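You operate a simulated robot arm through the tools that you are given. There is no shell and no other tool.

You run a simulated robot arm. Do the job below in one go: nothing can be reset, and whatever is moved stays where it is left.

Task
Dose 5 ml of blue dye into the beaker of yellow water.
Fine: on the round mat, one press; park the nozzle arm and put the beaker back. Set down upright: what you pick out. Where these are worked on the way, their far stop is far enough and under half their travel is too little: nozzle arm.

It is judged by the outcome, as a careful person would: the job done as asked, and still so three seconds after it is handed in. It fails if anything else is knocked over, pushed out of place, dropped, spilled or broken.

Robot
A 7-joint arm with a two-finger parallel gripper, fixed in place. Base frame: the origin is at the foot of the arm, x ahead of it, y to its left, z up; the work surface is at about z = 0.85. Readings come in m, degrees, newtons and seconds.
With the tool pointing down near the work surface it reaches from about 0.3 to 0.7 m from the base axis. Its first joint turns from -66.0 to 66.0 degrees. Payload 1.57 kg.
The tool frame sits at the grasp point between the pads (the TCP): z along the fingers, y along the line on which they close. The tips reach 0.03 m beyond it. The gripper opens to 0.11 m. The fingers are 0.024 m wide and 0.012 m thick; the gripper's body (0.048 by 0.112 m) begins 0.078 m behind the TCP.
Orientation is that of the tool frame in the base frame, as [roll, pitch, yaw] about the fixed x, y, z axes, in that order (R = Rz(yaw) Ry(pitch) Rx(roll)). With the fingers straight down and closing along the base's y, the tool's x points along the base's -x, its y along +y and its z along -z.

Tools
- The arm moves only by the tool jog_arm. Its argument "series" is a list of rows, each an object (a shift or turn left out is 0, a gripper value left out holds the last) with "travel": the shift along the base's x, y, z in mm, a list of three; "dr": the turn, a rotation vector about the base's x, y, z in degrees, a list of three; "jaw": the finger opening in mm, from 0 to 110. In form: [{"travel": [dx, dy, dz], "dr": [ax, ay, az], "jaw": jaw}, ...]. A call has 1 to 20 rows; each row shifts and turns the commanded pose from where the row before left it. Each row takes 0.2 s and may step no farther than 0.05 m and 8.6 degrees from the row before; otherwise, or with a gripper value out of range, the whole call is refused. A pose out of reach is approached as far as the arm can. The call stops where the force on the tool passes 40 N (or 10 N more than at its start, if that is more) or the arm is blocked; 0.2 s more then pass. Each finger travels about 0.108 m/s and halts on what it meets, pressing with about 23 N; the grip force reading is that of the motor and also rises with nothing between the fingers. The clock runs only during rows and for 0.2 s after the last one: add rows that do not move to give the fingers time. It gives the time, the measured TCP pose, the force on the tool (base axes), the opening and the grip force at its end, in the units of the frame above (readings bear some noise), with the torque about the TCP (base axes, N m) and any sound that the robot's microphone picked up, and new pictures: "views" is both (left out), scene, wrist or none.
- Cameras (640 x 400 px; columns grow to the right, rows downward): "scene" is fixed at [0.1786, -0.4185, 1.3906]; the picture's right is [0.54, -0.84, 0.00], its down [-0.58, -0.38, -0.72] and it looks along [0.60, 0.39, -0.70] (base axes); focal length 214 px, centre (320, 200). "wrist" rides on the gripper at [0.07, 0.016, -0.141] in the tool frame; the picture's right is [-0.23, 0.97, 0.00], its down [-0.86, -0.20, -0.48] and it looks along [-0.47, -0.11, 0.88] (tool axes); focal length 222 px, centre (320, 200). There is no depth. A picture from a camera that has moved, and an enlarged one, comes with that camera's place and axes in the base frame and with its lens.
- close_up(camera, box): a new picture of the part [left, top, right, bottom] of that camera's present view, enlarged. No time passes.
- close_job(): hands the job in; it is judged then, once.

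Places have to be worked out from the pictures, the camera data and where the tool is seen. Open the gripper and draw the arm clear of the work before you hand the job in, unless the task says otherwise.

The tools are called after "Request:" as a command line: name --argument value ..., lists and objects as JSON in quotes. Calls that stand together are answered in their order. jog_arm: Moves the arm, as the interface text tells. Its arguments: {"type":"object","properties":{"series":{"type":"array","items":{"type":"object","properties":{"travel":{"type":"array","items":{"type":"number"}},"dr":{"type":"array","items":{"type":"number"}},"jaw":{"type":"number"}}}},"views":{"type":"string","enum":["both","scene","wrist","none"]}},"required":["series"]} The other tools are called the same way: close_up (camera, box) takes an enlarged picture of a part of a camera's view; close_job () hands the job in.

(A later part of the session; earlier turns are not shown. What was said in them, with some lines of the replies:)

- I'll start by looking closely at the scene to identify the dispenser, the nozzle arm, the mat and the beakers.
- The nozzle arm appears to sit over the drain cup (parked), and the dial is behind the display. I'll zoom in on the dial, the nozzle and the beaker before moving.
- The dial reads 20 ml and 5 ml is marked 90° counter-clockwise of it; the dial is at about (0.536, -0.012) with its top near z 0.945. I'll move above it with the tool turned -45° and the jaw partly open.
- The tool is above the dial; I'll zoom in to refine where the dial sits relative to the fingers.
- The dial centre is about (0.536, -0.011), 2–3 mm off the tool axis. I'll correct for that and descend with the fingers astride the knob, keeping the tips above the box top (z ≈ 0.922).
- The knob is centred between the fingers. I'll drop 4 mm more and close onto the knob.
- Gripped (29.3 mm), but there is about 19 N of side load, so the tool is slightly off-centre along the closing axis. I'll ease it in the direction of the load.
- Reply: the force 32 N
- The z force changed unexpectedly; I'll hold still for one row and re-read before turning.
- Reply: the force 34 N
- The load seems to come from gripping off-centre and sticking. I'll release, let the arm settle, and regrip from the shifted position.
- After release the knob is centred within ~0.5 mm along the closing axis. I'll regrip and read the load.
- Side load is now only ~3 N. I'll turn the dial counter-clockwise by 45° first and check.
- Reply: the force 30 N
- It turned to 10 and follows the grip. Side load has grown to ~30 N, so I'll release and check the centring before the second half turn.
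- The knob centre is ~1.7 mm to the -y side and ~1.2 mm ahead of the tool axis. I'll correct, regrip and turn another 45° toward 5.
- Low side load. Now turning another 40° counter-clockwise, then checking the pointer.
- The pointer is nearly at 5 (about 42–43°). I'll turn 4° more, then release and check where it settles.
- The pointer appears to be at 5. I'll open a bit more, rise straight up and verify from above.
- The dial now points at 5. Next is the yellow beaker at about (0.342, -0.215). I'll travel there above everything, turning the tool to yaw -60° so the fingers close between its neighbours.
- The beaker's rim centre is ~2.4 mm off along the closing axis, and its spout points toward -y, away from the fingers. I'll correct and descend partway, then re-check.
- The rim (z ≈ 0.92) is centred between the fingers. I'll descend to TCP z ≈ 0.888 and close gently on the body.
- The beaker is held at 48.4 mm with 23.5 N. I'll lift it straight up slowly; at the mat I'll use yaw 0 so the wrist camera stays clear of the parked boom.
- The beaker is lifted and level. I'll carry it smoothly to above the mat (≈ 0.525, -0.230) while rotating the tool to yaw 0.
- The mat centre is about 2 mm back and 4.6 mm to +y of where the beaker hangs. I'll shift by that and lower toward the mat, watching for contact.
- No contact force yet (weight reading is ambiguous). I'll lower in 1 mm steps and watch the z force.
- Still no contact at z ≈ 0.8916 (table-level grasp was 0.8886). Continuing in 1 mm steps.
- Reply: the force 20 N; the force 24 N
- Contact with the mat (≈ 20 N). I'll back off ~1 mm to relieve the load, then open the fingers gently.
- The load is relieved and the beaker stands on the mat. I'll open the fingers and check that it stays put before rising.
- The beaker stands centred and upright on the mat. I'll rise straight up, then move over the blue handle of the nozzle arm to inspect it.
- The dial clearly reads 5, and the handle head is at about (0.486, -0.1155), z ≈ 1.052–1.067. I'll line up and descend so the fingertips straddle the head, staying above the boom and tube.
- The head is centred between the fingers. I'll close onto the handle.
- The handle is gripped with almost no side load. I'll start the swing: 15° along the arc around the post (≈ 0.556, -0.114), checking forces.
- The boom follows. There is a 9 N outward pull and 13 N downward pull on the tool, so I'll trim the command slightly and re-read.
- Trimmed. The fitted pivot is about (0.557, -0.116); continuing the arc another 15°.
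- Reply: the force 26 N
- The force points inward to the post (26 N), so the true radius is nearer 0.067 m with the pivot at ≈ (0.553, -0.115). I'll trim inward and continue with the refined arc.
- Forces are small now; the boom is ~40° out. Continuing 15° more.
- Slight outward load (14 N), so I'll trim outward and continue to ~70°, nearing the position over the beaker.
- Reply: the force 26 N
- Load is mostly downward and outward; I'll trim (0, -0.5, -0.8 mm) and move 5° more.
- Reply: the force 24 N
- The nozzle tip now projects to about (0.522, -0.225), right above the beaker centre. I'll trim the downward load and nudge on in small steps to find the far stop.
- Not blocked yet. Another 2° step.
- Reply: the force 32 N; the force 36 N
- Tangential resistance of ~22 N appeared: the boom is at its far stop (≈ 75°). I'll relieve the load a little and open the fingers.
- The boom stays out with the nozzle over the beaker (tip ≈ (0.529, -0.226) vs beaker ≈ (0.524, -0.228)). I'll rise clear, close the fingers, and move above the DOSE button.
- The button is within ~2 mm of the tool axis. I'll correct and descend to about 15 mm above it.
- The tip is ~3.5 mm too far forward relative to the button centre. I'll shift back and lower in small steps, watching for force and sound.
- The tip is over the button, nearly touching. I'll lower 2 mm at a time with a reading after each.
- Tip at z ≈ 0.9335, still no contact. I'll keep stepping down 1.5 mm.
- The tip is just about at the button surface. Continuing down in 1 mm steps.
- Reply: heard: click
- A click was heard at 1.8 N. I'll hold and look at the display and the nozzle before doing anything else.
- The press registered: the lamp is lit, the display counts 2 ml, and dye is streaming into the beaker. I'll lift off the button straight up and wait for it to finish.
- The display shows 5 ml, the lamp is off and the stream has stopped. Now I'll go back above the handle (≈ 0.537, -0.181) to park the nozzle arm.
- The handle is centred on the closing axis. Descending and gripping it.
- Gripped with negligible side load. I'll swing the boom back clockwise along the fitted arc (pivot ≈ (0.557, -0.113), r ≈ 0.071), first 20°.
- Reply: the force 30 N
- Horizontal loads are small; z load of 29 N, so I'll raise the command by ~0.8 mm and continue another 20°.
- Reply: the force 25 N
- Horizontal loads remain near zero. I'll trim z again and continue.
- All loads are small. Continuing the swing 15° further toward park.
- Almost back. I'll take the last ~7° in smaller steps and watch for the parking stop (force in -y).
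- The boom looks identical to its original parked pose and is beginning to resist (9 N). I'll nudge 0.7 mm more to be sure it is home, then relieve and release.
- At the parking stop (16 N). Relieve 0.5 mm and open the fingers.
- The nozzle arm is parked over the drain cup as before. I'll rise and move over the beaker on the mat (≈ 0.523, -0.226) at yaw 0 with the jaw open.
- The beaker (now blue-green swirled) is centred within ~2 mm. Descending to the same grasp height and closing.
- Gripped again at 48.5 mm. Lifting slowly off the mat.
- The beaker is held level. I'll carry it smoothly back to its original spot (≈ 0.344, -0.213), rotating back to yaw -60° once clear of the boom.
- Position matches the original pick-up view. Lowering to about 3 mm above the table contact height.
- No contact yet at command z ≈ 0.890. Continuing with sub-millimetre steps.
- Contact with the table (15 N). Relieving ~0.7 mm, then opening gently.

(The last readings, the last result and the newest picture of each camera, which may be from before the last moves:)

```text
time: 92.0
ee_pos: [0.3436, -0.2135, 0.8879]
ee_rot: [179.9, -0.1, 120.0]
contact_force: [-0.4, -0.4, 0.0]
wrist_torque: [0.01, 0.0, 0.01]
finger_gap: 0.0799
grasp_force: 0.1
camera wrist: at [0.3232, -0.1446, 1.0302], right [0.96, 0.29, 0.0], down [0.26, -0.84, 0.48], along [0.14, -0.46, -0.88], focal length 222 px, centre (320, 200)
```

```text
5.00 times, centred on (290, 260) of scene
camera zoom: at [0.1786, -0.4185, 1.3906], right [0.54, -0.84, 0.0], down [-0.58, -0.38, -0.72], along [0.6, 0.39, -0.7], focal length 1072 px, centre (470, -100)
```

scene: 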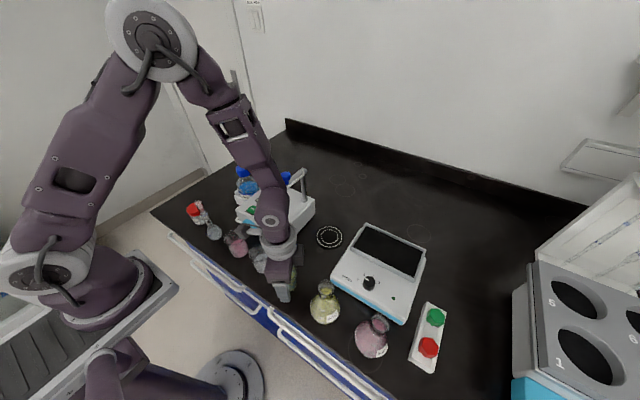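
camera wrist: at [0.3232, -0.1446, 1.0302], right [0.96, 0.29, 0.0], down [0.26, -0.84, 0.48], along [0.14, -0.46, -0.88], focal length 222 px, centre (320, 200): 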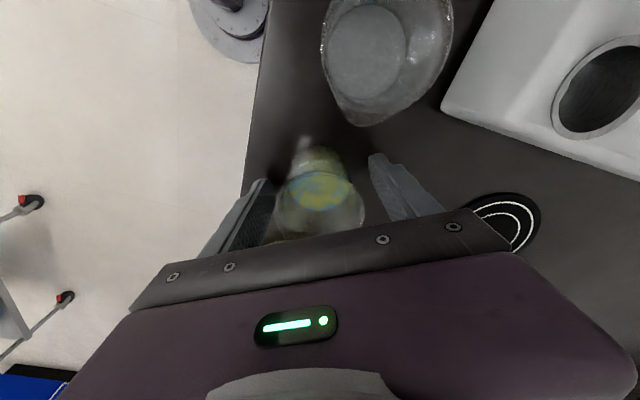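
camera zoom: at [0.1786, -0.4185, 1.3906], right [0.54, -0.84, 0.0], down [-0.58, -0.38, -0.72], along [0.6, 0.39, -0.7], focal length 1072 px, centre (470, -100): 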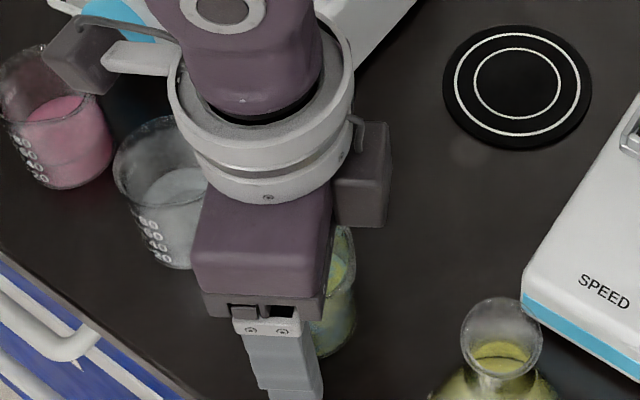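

The beaker is released and standing. I'll rise straight up and look at the scene unobstructed.

Request:
jog_arm --series '[{"travel": [0, 0, 12], "jaw": 80}, {"travel": [0, 0, 25], "jaw": 80}, {"travel": [0, 0, 35], "jaw": 80}, {"travel": [0, 0, 40], "jaw": 80}, {"travel": [0, 0, 45], "jaw": 80}, {"travel": [0, 0, 45], "jaw": 80}, {"travel": [0, 0, 45], "jaw": 80}, {"travel": [0, 0, 45], "jaw": 90}, {"travel": [0, 0, 45], "jaw": 100}, {"jaw": 110}]' --views "both"

Request:
close_up --camera "wrist" --box '[220, 60, 440, 200]'

Request:
close_up --camera "scene" --box '[250, 240, 330, 300]'

```text
time: 94.2
ee_pos: [0.3426, -0.2153, 1.2258]
ee_rot: [180.0, 0.1, 120.0]
contact_force: [0.1, 0.1, 0.1]
wrist_torque: [-0.04, 0.02, 0.04]
finger_gap: 0.1098
grasp_force: 0.0
camera wrist: at [0.3225, -0.1455, 1.3685], right [0.96, 0.29, 0.0], down [0.26, -0.84, 0.48], along [0.14, -0.46, -0.88], focal length 222 px, centre (320, 200)
```

scene: 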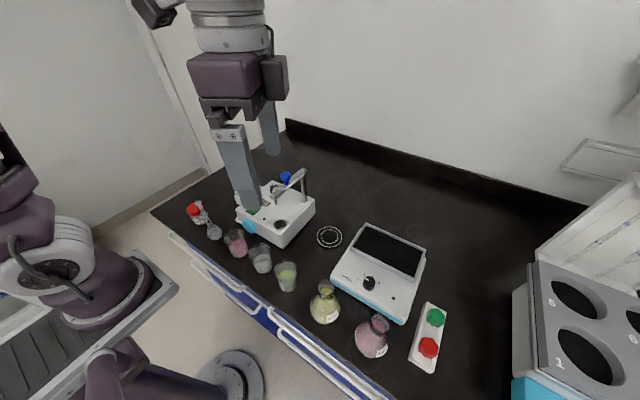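
wrist: 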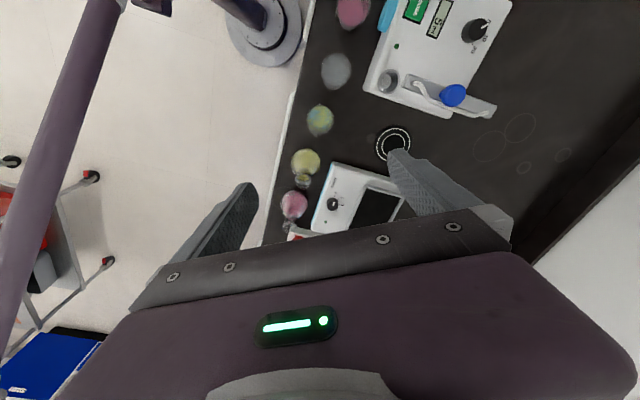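

```text
2.86 times, centred on (330, 130) of wrist
camera zoom: at [0.3225, -0.1455, 1.3685], right [0.96, 0.29, 0.0], down [0.26, -0.84, 0.48], along [0.14, -0.46, -0.88], focal length 635 px, centre (291, 400)
```

zoom: 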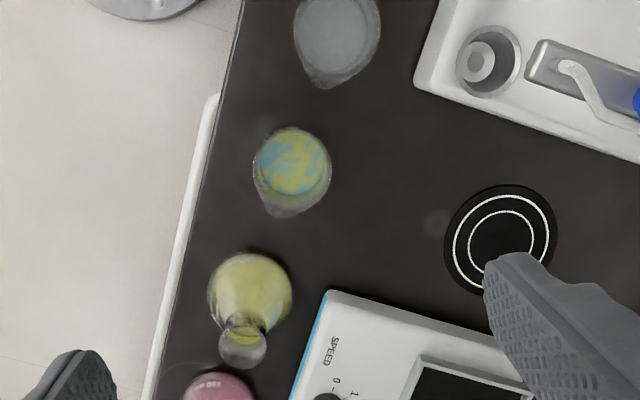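

```text
6.67 times, centred on (290, 270) of scene
camera zoom: at [0.1785, -0.4185, 1.3906], right [0.54, -0.84, 0.0], down [-0.58, -0.38, -0.72], along [0.6, 0.39, -0.7], focal length 1430 px, centre (520, -267)
```

zoom: 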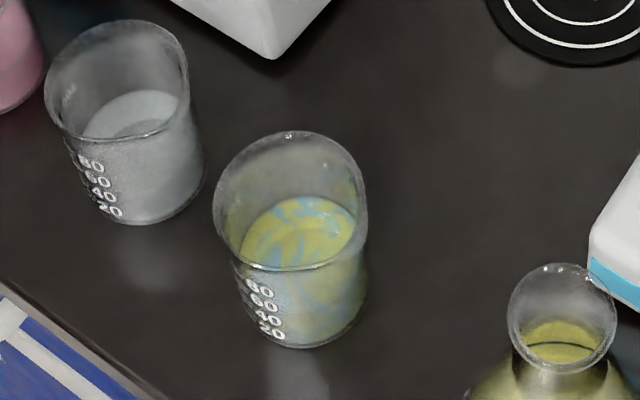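

The beaker is back exactly where it started, upright. I'll draw the arm back to its starting pose and take a last look.

Request:
jog_arm --series '[{"travel": [4.5, 30, 5], "dr": [0, 0, 6.6], "jaw": 110}, {"travel": [4.5, 30, 5], "dr": [0, 0, 6.6], "jaw": 110}, {"travel": [4.5, 30, 5], "dr": [0, 0, 6.6], "jaw": 110}, {"travel": [4.5, 30, 5], "dr": [0, 0, 6.6], "jaw": 110}, {"travel": [4.5, 30, 5], "dr": [0, 0, 6.6], "jaw": 110}, {"travel": [4.5, 30, 5], "dr": [0, 0, 6.6], "jaw": 110}, {"travel": [4.5, 30, 5], "dr": [0, 0, 6.6], "jaw": 110}, {"travel": [4.5, 30, 5], "dr": [0, 0, 6.6], "jaw": 110}, {"travel": [4.5, 30, 0], "dr": [0, 0, 7.2], "jaw": 110}, {"jaw": 110}, {"jaw": 110}]' --views "both"

Request:
close_up --camera "scene" --box '[180, 150, 350, 256]'

Request:
close_up --camera "scene" --box '[240, 220, 460, 380]'

```text
time: 96.6
ee_pos: [0.3872, 0.0583, 1.2665]
ee_rot: [179.9, 0.0, -179.9]
contact_force: [-0.4, -0.1, -0.2]
wrist_torque: [0.02, -0.03, 0.02]
finger_gap: 0.1096
grasp_force: 0.0
camera wrist: at [0.3166, 0.0748, 1.4084], right [0.23, 0.97, 0.0], down [0.86, -0.2, 0.48], along [0.47, -0.11, -0.88], focal length 222 px, centre (320, 200)
```

scene: 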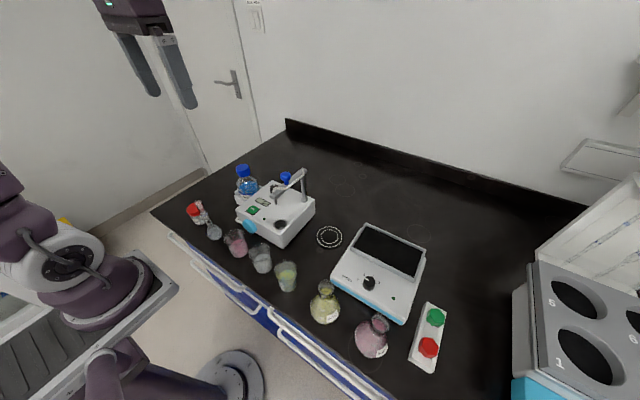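
wrist: 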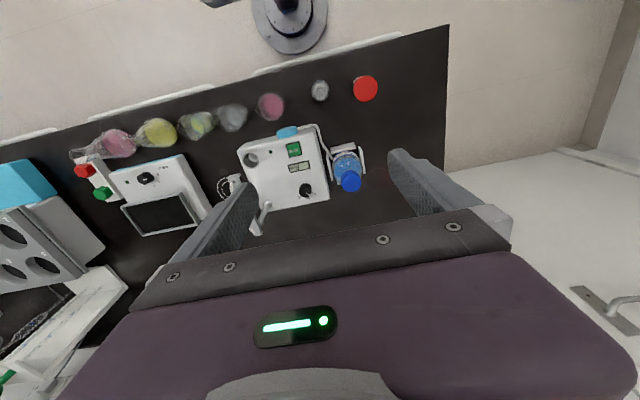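

```text
3.76 times, centred on (265, 203) of scene
camera zoom: at [0.1786, -0.4185, 1.3906], right [0.54, -0.84, 0.0], down [-0.58, -0.38, -0.72], along [0.6, 0.39, -0.7], focal length 807 px, centre (527, 189)
```

zoom: 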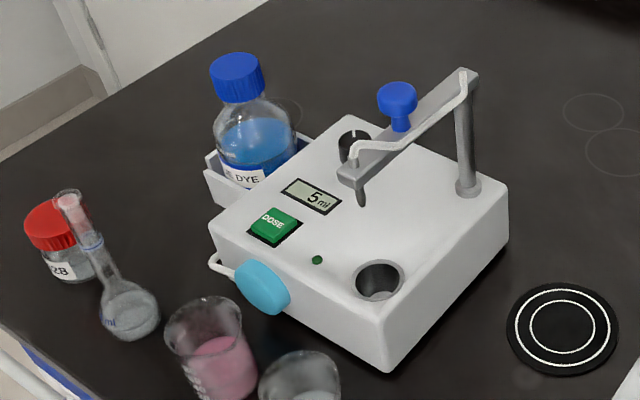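

```text
2.50 times, centred on (350, 300) of scene
camera zoom: at [0.1786, -0.4185, 1.3906], right [0.54, -0.84, 0.0], down [-0.58, -0.38, -0.72], along [0.6, 0.39, -0.7], focal length 536 px, centre (245, -50)
```

zoom: 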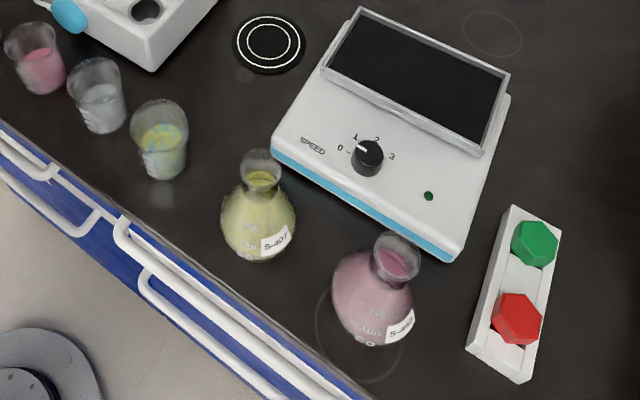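

The final pictures show the job done: 5 ml on the display from a single press, nozzle arm parked over its cup, and the dosed beaker upright in its original place. Nothing else has moved, and the gripper is open and clear, so I'm handing the job in.

Request:
close_job

```text
The job is handed in.
```

The beaker of yellow water got its 5 ml of blue dye and is back where it started, standing upright. I've handed the job in, but no verdict came back.

- **Dose:** I turned the dial from 20 to 5 and pressed DOSE once, with the beaker on the round mat under the nozzle. The display read 5 ml and the stream stopped on its own.
- **Nozzle arm:** I swung it out to its far stop for the dose. Afterwards I swung it back to its parking stop over the drain cup.
- **Beaker:** The closing pictures show it matching its original position to within a millimetre or two.
- **Everything else:** Nothing was knocked, moved or spilled that I could see. The arm is back at its starting pose with the gripper open.

The dial is still set to 5, since the task didn't ask for it to be reset.
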